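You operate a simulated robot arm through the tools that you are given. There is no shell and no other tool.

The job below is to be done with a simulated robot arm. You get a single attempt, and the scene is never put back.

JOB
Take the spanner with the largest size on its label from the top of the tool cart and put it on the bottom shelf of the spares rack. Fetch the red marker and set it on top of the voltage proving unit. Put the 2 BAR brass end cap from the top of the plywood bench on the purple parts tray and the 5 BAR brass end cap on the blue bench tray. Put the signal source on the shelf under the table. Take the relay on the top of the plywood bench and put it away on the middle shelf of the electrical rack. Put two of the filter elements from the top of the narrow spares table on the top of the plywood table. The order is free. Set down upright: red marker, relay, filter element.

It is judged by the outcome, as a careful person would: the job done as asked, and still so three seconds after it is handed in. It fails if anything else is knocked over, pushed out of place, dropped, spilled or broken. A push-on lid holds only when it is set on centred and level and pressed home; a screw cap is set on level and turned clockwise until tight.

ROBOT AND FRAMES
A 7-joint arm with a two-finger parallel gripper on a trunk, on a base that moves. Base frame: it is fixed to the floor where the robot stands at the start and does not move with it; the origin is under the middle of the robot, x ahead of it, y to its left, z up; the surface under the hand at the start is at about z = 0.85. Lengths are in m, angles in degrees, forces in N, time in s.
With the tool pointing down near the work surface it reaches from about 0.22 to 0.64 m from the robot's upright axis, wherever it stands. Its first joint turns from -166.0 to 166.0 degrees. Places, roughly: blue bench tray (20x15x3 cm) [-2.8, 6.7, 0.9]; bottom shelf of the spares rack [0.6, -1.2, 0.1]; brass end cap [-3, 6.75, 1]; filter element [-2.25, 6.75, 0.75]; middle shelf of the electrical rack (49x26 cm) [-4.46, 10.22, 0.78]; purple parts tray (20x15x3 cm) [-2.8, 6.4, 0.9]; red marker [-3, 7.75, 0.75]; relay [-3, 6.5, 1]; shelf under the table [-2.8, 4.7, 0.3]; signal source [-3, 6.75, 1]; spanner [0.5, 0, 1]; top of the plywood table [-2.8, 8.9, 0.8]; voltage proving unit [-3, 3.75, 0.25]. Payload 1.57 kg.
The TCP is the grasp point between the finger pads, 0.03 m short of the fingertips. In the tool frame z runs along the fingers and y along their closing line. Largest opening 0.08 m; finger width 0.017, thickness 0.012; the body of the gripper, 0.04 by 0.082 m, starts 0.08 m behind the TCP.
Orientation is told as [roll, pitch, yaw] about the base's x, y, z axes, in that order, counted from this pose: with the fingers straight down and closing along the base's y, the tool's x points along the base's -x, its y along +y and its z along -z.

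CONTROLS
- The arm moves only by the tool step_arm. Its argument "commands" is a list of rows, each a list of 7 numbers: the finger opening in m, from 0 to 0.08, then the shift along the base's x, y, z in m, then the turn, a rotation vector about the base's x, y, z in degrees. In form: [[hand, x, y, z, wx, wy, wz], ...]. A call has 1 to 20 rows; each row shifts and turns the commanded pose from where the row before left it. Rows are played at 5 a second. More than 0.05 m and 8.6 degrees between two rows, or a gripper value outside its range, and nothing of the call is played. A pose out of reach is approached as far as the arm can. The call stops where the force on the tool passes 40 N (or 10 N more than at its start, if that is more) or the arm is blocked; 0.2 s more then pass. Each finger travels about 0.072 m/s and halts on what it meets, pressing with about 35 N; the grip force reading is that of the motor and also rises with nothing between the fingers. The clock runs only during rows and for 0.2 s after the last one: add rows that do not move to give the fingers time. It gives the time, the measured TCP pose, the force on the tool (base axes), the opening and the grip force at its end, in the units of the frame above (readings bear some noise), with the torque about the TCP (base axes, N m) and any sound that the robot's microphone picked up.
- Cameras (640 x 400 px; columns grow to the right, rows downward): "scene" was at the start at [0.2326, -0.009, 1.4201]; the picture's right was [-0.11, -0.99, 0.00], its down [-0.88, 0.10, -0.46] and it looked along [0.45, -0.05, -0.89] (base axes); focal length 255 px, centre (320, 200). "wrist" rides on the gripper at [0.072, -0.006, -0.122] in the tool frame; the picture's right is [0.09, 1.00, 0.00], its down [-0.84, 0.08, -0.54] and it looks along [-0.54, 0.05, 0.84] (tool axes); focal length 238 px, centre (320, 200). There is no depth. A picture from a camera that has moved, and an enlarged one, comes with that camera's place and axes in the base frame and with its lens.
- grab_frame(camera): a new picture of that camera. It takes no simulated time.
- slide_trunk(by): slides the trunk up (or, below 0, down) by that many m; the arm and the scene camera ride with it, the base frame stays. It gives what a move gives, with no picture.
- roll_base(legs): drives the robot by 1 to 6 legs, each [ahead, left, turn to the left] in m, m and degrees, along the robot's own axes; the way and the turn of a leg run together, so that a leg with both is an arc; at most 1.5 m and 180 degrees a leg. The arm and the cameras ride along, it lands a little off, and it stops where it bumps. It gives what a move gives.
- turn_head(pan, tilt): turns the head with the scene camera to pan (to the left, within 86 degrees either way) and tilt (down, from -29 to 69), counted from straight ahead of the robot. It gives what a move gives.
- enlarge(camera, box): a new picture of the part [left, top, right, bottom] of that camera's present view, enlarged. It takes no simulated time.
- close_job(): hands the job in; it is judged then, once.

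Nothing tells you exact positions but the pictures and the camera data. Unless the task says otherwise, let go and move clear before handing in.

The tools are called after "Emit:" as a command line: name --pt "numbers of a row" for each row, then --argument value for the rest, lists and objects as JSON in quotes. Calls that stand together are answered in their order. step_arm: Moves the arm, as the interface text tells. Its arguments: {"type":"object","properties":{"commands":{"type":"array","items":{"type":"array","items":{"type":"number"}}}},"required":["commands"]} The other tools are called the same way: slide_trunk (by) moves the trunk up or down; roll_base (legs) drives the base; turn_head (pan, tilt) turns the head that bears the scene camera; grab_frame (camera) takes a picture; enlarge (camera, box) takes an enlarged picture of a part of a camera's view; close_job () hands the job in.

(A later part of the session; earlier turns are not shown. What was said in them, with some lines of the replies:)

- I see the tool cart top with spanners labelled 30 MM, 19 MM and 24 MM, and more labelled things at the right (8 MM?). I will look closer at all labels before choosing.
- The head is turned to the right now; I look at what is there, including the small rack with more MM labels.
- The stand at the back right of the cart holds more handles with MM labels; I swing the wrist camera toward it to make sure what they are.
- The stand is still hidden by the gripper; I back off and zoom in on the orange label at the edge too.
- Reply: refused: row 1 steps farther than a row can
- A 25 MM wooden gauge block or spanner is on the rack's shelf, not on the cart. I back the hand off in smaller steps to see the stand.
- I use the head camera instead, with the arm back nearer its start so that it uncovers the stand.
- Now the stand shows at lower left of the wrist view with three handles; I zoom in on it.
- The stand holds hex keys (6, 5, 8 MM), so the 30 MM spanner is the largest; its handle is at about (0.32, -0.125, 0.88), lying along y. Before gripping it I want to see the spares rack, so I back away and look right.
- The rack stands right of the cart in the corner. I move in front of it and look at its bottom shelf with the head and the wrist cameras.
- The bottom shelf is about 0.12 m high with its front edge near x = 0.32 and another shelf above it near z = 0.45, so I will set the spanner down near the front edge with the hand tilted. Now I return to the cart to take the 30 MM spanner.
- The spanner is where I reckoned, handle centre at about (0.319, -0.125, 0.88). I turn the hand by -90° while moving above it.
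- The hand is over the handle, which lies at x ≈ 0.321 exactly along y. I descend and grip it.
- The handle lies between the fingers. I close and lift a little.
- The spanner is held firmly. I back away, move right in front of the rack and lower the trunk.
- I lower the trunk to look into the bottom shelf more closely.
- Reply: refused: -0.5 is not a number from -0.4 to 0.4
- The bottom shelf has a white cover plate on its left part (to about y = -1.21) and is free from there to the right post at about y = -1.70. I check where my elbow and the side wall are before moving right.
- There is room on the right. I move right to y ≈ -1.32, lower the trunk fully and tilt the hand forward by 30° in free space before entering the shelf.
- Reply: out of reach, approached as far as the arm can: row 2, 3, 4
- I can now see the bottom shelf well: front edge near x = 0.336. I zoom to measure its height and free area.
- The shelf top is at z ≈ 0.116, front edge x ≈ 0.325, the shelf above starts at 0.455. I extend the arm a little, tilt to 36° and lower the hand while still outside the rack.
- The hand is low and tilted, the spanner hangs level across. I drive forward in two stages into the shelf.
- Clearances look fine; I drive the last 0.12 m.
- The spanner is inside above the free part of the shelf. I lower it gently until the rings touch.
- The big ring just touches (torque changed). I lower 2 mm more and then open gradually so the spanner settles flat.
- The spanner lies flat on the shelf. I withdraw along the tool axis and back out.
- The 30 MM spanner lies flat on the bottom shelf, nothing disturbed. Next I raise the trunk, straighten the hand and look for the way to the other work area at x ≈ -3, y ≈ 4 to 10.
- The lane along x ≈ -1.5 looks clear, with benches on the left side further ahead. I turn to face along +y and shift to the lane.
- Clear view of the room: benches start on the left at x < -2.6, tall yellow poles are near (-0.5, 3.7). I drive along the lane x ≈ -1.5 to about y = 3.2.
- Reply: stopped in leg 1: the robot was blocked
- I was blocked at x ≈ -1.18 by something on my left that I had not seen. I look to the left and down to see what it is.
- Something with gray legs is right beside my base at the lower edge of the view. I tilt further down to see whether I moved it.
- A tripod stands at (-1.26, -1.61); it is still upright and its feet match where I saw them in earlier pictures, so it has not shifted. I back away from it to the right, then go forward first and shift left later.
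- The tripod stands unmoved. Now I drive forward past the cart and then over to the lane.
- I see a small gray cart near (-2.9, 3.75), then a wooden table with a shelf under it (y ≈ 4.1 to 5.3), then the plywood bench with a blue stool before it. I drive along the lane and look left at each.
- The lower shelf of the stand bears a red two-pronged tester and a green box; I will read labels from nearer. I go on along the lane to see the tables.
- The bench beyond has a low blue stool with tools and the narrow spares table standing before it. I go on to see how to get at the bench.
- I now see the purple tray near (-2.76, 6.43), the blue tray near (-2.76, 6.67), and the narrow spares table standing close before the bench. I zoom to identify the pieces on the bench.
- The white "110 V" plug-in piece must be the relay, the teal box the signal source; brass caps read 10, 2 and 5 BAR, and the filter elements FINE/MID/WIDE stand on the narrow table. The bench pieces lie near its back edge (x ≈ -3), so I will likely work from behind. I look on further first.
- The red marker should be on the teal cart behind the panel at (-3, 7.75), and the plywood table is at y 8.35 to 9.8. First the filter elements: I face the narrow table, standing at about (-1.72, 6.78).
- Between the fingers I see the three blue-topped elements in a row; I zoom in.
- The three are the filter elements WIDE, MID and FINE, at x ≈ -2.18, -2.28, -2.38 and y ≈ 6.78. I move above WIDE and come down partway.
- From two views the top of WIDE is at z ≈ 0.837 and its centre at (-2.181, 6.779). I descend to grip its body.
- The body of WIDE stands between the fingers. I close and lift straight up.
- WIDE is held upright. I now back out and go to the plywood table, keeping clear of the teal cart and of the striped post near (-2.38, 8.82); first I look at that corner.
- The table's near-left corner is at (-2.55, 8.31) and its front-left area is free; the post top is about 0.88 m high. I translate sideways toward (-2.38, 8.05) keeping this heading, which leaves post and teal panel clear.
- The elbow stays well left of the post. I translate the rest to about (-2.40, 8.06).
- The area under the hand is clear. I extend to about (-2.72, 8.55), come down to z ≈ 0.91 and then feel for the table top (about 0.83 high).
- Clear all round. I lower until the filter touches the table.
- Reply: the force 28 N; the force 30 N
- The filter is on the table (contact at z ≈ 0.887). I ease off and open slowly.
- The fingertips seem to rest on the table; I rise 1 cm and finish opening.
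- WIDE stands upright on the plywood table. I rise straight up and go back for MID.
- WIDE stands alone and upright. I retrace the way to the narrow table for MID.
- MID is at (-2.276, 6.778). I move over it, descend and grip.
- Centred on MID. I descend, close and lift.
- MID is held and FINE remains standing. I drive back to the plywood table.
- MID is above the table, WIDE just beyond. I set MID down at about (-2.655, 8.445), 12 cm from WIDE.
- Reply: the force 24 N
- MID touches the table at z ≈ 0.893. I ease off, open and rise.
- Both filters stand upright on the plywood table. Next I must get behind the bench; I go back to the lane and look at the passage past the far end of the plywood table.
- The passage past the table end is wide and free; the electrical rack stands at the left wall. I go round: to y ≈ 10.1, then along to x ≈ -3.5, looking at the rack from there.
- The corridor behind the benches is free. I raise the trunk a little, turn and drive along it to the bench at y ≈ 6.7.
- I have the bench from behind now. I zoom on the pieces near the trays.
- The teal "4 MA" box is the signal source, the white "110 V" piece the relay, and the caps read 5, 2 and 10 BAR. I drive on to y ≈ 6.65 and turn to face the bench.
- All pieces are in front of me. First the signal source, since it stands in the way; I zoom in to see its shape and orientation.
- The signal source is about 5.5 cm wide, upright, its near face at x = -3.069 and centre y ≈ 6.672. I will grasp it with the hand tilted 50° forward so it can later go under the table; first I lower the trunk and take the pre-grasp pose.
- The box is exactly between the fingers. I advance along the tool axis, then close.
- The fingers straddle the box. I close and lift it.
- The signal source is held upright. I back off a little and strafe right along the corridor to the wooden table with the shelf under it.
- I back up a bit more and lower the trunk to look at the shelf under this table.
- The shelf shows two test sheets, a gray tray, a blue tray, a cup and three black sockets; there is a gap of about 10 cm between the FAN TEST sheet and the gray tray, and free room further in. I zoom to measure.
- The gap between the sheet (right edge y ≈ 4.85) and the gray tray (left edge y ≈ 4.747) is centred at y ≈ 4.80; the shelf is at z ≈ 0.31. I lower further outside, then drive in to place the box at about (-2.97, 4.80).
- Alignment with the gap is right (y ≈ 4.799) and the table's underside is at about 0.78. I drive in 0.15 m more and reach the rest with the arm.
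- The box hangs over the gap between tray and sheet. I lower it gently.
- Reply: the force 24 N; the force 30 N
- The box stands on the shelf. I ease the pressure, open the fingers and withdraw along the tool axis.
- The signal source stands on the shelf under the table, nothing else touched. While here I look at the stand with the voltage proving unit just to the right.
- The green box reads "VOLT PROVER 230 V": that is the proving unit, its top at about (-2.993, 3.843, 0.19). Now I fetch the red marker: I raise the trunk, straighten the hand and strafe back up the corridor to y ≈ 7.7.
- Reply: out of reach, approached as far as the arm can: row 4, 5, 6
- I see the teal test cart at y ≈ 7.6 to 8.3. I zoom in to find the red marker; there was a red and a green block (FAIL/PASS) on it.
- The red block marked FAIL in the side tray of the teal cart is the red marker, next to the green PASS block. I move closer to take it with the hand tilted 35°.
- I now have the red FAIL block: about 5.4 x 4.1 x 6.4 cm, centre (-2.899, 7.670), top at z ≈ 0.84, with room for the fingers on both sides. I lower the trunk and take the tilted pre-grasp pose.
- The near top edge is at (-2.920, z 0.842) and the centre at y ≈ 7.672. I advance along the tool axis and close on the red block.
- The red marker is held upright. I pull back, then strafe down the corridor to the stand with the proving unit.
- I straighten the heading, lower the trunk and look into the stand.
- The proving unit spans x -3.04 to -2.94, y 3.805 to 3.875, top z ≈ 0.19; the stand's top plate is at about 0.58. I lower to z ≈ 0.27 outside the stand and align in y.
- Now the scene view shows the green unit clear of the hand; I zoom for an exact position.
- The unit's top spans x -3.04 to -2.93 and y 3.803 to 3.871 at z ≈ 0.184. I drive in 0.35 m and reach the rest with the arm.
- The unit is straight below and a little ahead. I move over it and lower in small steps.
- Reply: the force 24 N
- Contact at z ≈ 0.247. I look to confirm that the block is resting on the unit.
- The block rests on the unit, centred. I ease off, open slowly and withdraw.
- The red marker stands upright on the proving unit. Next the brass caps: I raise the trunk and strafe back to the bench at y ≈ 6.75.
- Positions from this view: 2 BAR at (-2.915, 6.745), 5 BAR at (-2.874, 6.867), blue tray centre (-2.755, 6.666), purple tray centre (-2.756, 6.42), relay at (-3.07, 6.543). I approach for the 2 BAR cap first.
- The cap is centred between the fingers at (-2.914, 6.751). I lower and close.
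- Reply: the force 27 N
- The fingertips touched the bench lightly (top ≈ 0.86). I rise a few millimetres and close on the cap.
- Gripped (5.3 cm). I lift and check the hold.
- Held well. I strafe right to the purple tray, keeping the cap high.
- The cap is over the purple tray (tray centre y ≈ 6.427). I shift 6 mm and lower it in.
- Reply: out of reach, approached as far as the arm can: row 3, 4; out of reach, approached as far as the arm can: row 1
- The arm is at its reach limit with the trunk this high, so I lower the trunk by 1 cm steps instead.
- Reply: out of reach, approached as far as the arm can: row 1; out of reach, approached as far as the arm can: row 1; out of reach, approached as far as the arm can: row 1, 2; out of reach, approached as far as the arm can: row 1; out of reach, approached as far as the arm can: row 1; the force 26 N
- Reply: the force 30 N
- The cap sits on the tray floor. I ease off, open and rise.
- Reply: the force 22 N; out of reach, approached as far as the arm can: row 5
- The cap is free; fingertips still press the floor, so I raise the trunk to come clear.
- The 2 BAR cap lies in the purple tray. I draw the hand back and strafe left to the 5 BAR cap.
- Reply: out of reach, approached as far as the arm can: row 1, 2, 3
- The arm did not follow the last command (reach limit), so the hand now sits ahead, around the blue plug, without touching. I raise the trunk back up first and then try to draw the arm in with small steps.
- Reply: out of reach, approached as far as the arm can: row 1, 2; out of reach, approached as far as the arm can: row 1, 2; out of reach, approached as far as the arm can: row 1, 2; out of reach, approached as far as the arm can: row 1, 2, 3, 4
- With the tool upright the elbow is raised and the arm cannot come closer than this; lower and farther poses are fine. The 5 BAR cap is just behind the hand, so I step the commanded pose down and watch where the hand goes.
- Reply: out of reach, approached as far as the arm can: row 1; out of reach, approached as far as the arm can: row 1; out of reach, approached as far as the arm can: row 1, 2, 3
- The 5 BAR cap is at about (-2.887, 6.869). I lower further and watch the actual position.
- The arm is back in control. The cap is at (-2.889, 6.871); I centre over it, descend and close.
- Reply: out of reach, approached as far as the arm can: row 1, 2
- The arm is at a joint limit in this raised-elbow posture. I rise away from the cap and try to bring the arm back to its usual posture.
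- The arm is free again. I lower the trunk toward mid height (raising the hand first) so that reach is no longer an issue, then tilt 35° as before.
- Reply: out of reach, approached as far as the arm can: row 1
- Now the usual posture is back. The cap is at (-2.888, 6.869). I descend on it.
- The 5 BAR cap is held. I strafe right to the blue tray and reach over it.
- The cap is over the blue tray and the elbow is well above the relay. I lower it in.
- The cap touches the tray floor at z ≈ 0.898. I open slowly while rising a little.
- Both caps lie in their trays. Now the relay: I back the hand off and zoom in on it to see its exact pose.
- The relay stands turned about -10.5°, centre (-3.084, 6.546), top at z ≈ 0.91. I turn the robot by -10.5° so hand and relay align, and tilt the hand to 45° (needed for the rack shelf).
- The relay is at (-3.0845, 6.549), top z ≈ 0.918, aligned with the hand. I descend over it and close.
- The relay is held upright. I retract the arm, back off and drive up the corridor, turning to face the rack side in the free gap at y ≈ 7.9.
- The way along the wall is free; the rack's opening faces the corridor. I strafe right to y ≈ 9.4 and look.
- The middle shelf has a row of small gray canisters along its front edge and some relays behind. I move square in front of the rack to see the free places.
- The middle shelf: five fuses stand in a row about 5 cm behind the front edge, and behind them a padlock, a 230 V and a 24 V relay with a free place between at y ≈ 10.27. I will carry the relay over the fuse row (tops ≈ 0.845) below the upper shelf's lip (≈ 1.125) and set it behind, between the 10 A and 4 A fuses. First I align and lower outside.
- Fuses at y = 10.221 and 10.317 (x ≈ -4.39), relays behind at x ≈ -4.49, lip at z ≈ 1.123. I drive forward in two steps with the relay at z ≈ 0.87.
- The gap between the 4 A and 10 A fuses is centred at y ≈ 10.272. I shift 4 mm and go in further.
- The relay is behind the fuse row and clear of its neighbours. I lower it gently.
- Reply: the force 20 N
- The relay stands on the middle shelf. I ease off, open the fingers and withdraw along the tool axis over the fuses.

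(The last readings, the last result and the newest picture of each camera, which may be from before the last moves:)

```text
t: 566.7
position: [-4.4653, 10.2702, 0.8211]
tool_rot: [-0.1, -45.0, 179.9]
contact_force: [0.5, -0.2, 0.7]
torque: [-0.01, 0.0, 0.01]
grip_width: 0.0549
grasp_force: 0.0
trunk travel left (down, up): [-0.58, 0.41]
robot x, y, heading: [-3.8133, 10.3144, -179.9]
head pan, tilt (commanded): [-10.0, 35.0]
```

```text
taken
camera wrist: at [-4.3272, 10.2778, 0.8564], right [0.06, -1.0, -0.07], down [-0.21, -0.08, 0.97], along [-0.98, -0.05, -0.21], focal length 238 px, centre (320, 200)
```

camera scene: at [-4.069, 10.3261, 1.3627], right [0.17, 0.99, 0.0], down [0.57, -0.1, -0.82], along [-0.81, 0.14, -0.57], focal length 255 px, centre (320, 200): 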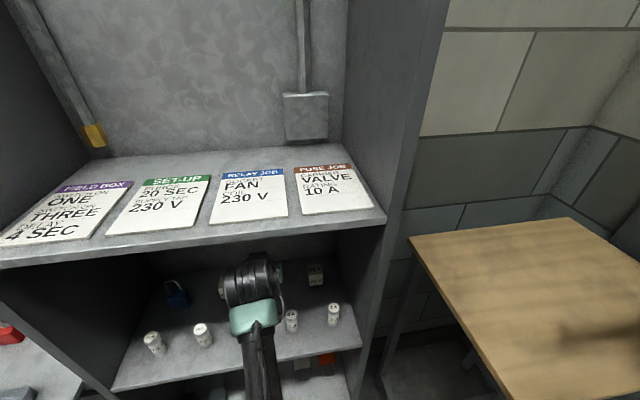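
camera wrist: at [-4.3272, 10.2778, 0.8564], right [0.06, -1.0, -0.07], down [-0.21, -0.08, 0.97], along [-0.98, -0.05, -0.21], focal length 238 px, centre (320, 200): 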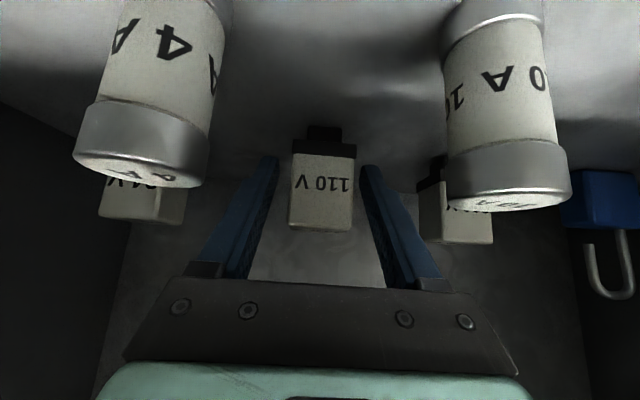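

Emit:
step_arm --pt "0.055 0.014 0 0.014 0 0 0" --pt "0.055 0.02 0 0.02 0 0 0" --pt "0.055 0.025 0 0.025 0 0 0" --pt "0.055 0.03 0 0.015 0 0 0" --pt "0.055 0.03 0 0 0 0 0" --pt "0.055 0 0 0 0 0 0"

Emit:
grab_frame --camera "wrist"

Emit:
roll_base --legs '[[-0.3, 0, 0]]'

Emit:
grab_frame --camera "wrist"

Emit:
grab_frame --camera "scene"

Emit:
enlarge --camera "scene" --box '[160, 150, 360, 290]'

```text
t: 568.1
position: [-4.3438, 10.2723, 0.8945]
tool_rot: [-0.1, -44.9, 179.8]
contact_force: [0.1, -0.1, -0.6]
torque: [0.03, -0.03, 0.03]
grip_width: 0.055
grasp_force: 0.1
trunk travel left (down, up): [-0.58, 0.41]
robot x, y, heading: [-3.8128, 10.3101, -179.7]
head pan, tilt (commanded): [-10.0, 35.0]
```

```text
taken
camera wrist: at [-4.2069, 10.279, 0.9302], right [0.06, -1.0, -0.07], down [-0.21, -0.08, 0.97], along [-0.98, -0.05, -0.21], focal length 238 px, centre (320, 200)
```

wrist: 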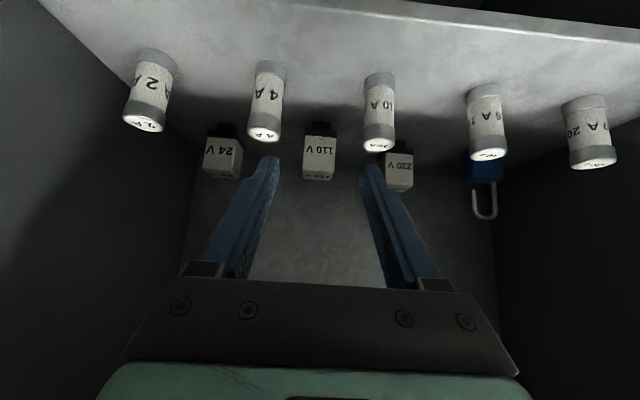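

```text
t: 570.1
position: [-4.0399, 10.2735, 0.8945]
tool_rot: [-0.1, -45.0, 179.9]
contact_force: [-0.1, -0.1, 0.3]
torque: [0.0, 0.03, 0.01]
grip_width: 0.0551
grasp_force: 0.0
trunk travel left (down, up): [-0.58, 0.41]
robot x, y, heading: [-3.5094, 10.3162, -179.8]
head pan, tilt (commanded): [-10.0, 35.0]
```

```text
taken
camera wrist: at [-3.9044, 10.2805, 0.9303], right [0.06, -1.0, -0.07], down [-0.21, -0.08, 0.97], along [-0.98, -0.05, -0.21], focal length 238 px, centre (320, 200)
```

wrist: 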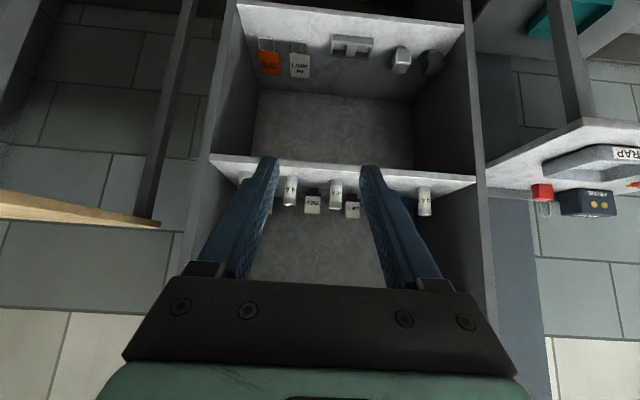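

```text
taken
camera scene: at [-3.766, 10.3274, 1.3628], right [0.17, 0.99, 0.0], down [0.56, -0.1, -0.82], along [-0.81, 0.14, -0.57], focal length 255 px, centre (320, 200)
```

scene: 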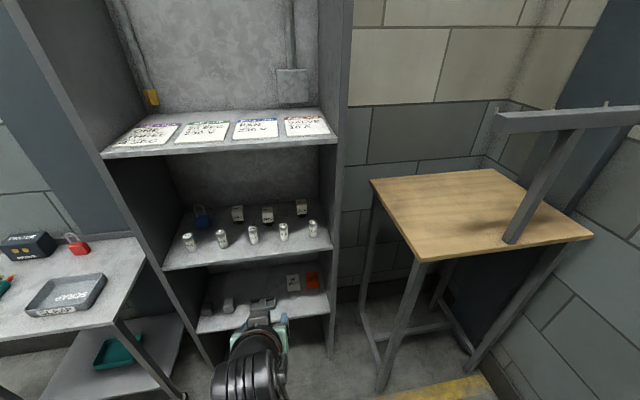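

```text
2.86 times, centred on (260, 220) of scene
camera zoom: at [-3.766, 10.3274, 1.3628], right [0.17, 0.99, 0.0], down [0.56, -0.1, -0.82], along [-0.81, 0.14, -0.57], focal length 728 px, centre (491, 143)
```

zoom: 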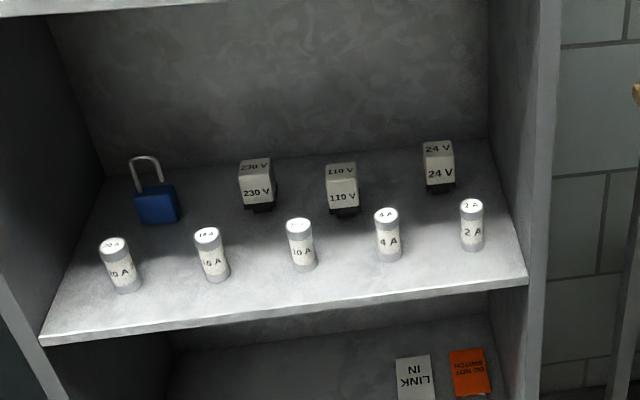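

The relay stands upright on the middle shelf between the 230 V and 24 V ones, and all the fuses are still standing. Spanner, marker, both caps, signal source, relay and two filter elements are all placed and the hand is clear, so I hand in.

Emit:
close_job

```text
The job is handed in.
```

I finished every item and handed the job in. I don't have the verdict.

| Item | Where it is now |
|---|---|
| 30 MM spanner (the largest on the cart) | Flat on the bottom shelf of the spares rack, near the front edge |
| Red marker (the FAIL block from the teal cart) | Upright on top of the voltage proving unit |
| 2 BAR brass end cap | On the purple parts tray |
| 5 BAR brass end cap | On the blue bench tray |
| Signal source (the teal 4 MA box) | Standing on the shelf under the table, between the FAN TEST sheet and the gray tray |
| 110 V relay | Upright on the middle shelf of the electrical rack, behind the fuses and between the 230 V and 24 V relays |
| WIDE and MID filter elements | Upright on the plywood table |

- **What counted as "red marker" and "relay":** neither carries that name, so I judged by place and look. I took the red FAIL block as the marker and the white 110 V plug-in piece as the relay.
- **A bump:** early on my base touched a tripod's foot near (-1.26, -1.61). It stayed upright, and its feet match where they were before.
- **Stray hand position:** while fetching the 5 BAR cap, an arm move failed to play and the hand came down around the blue plug of the silver manifold. The force readings showed no contact and the pieces around it looked unmoved.

I saw nothing knocked over, dropped or pushed out of place in the pictures I took along the way. I did not go back for a last look at every spot before handing in.
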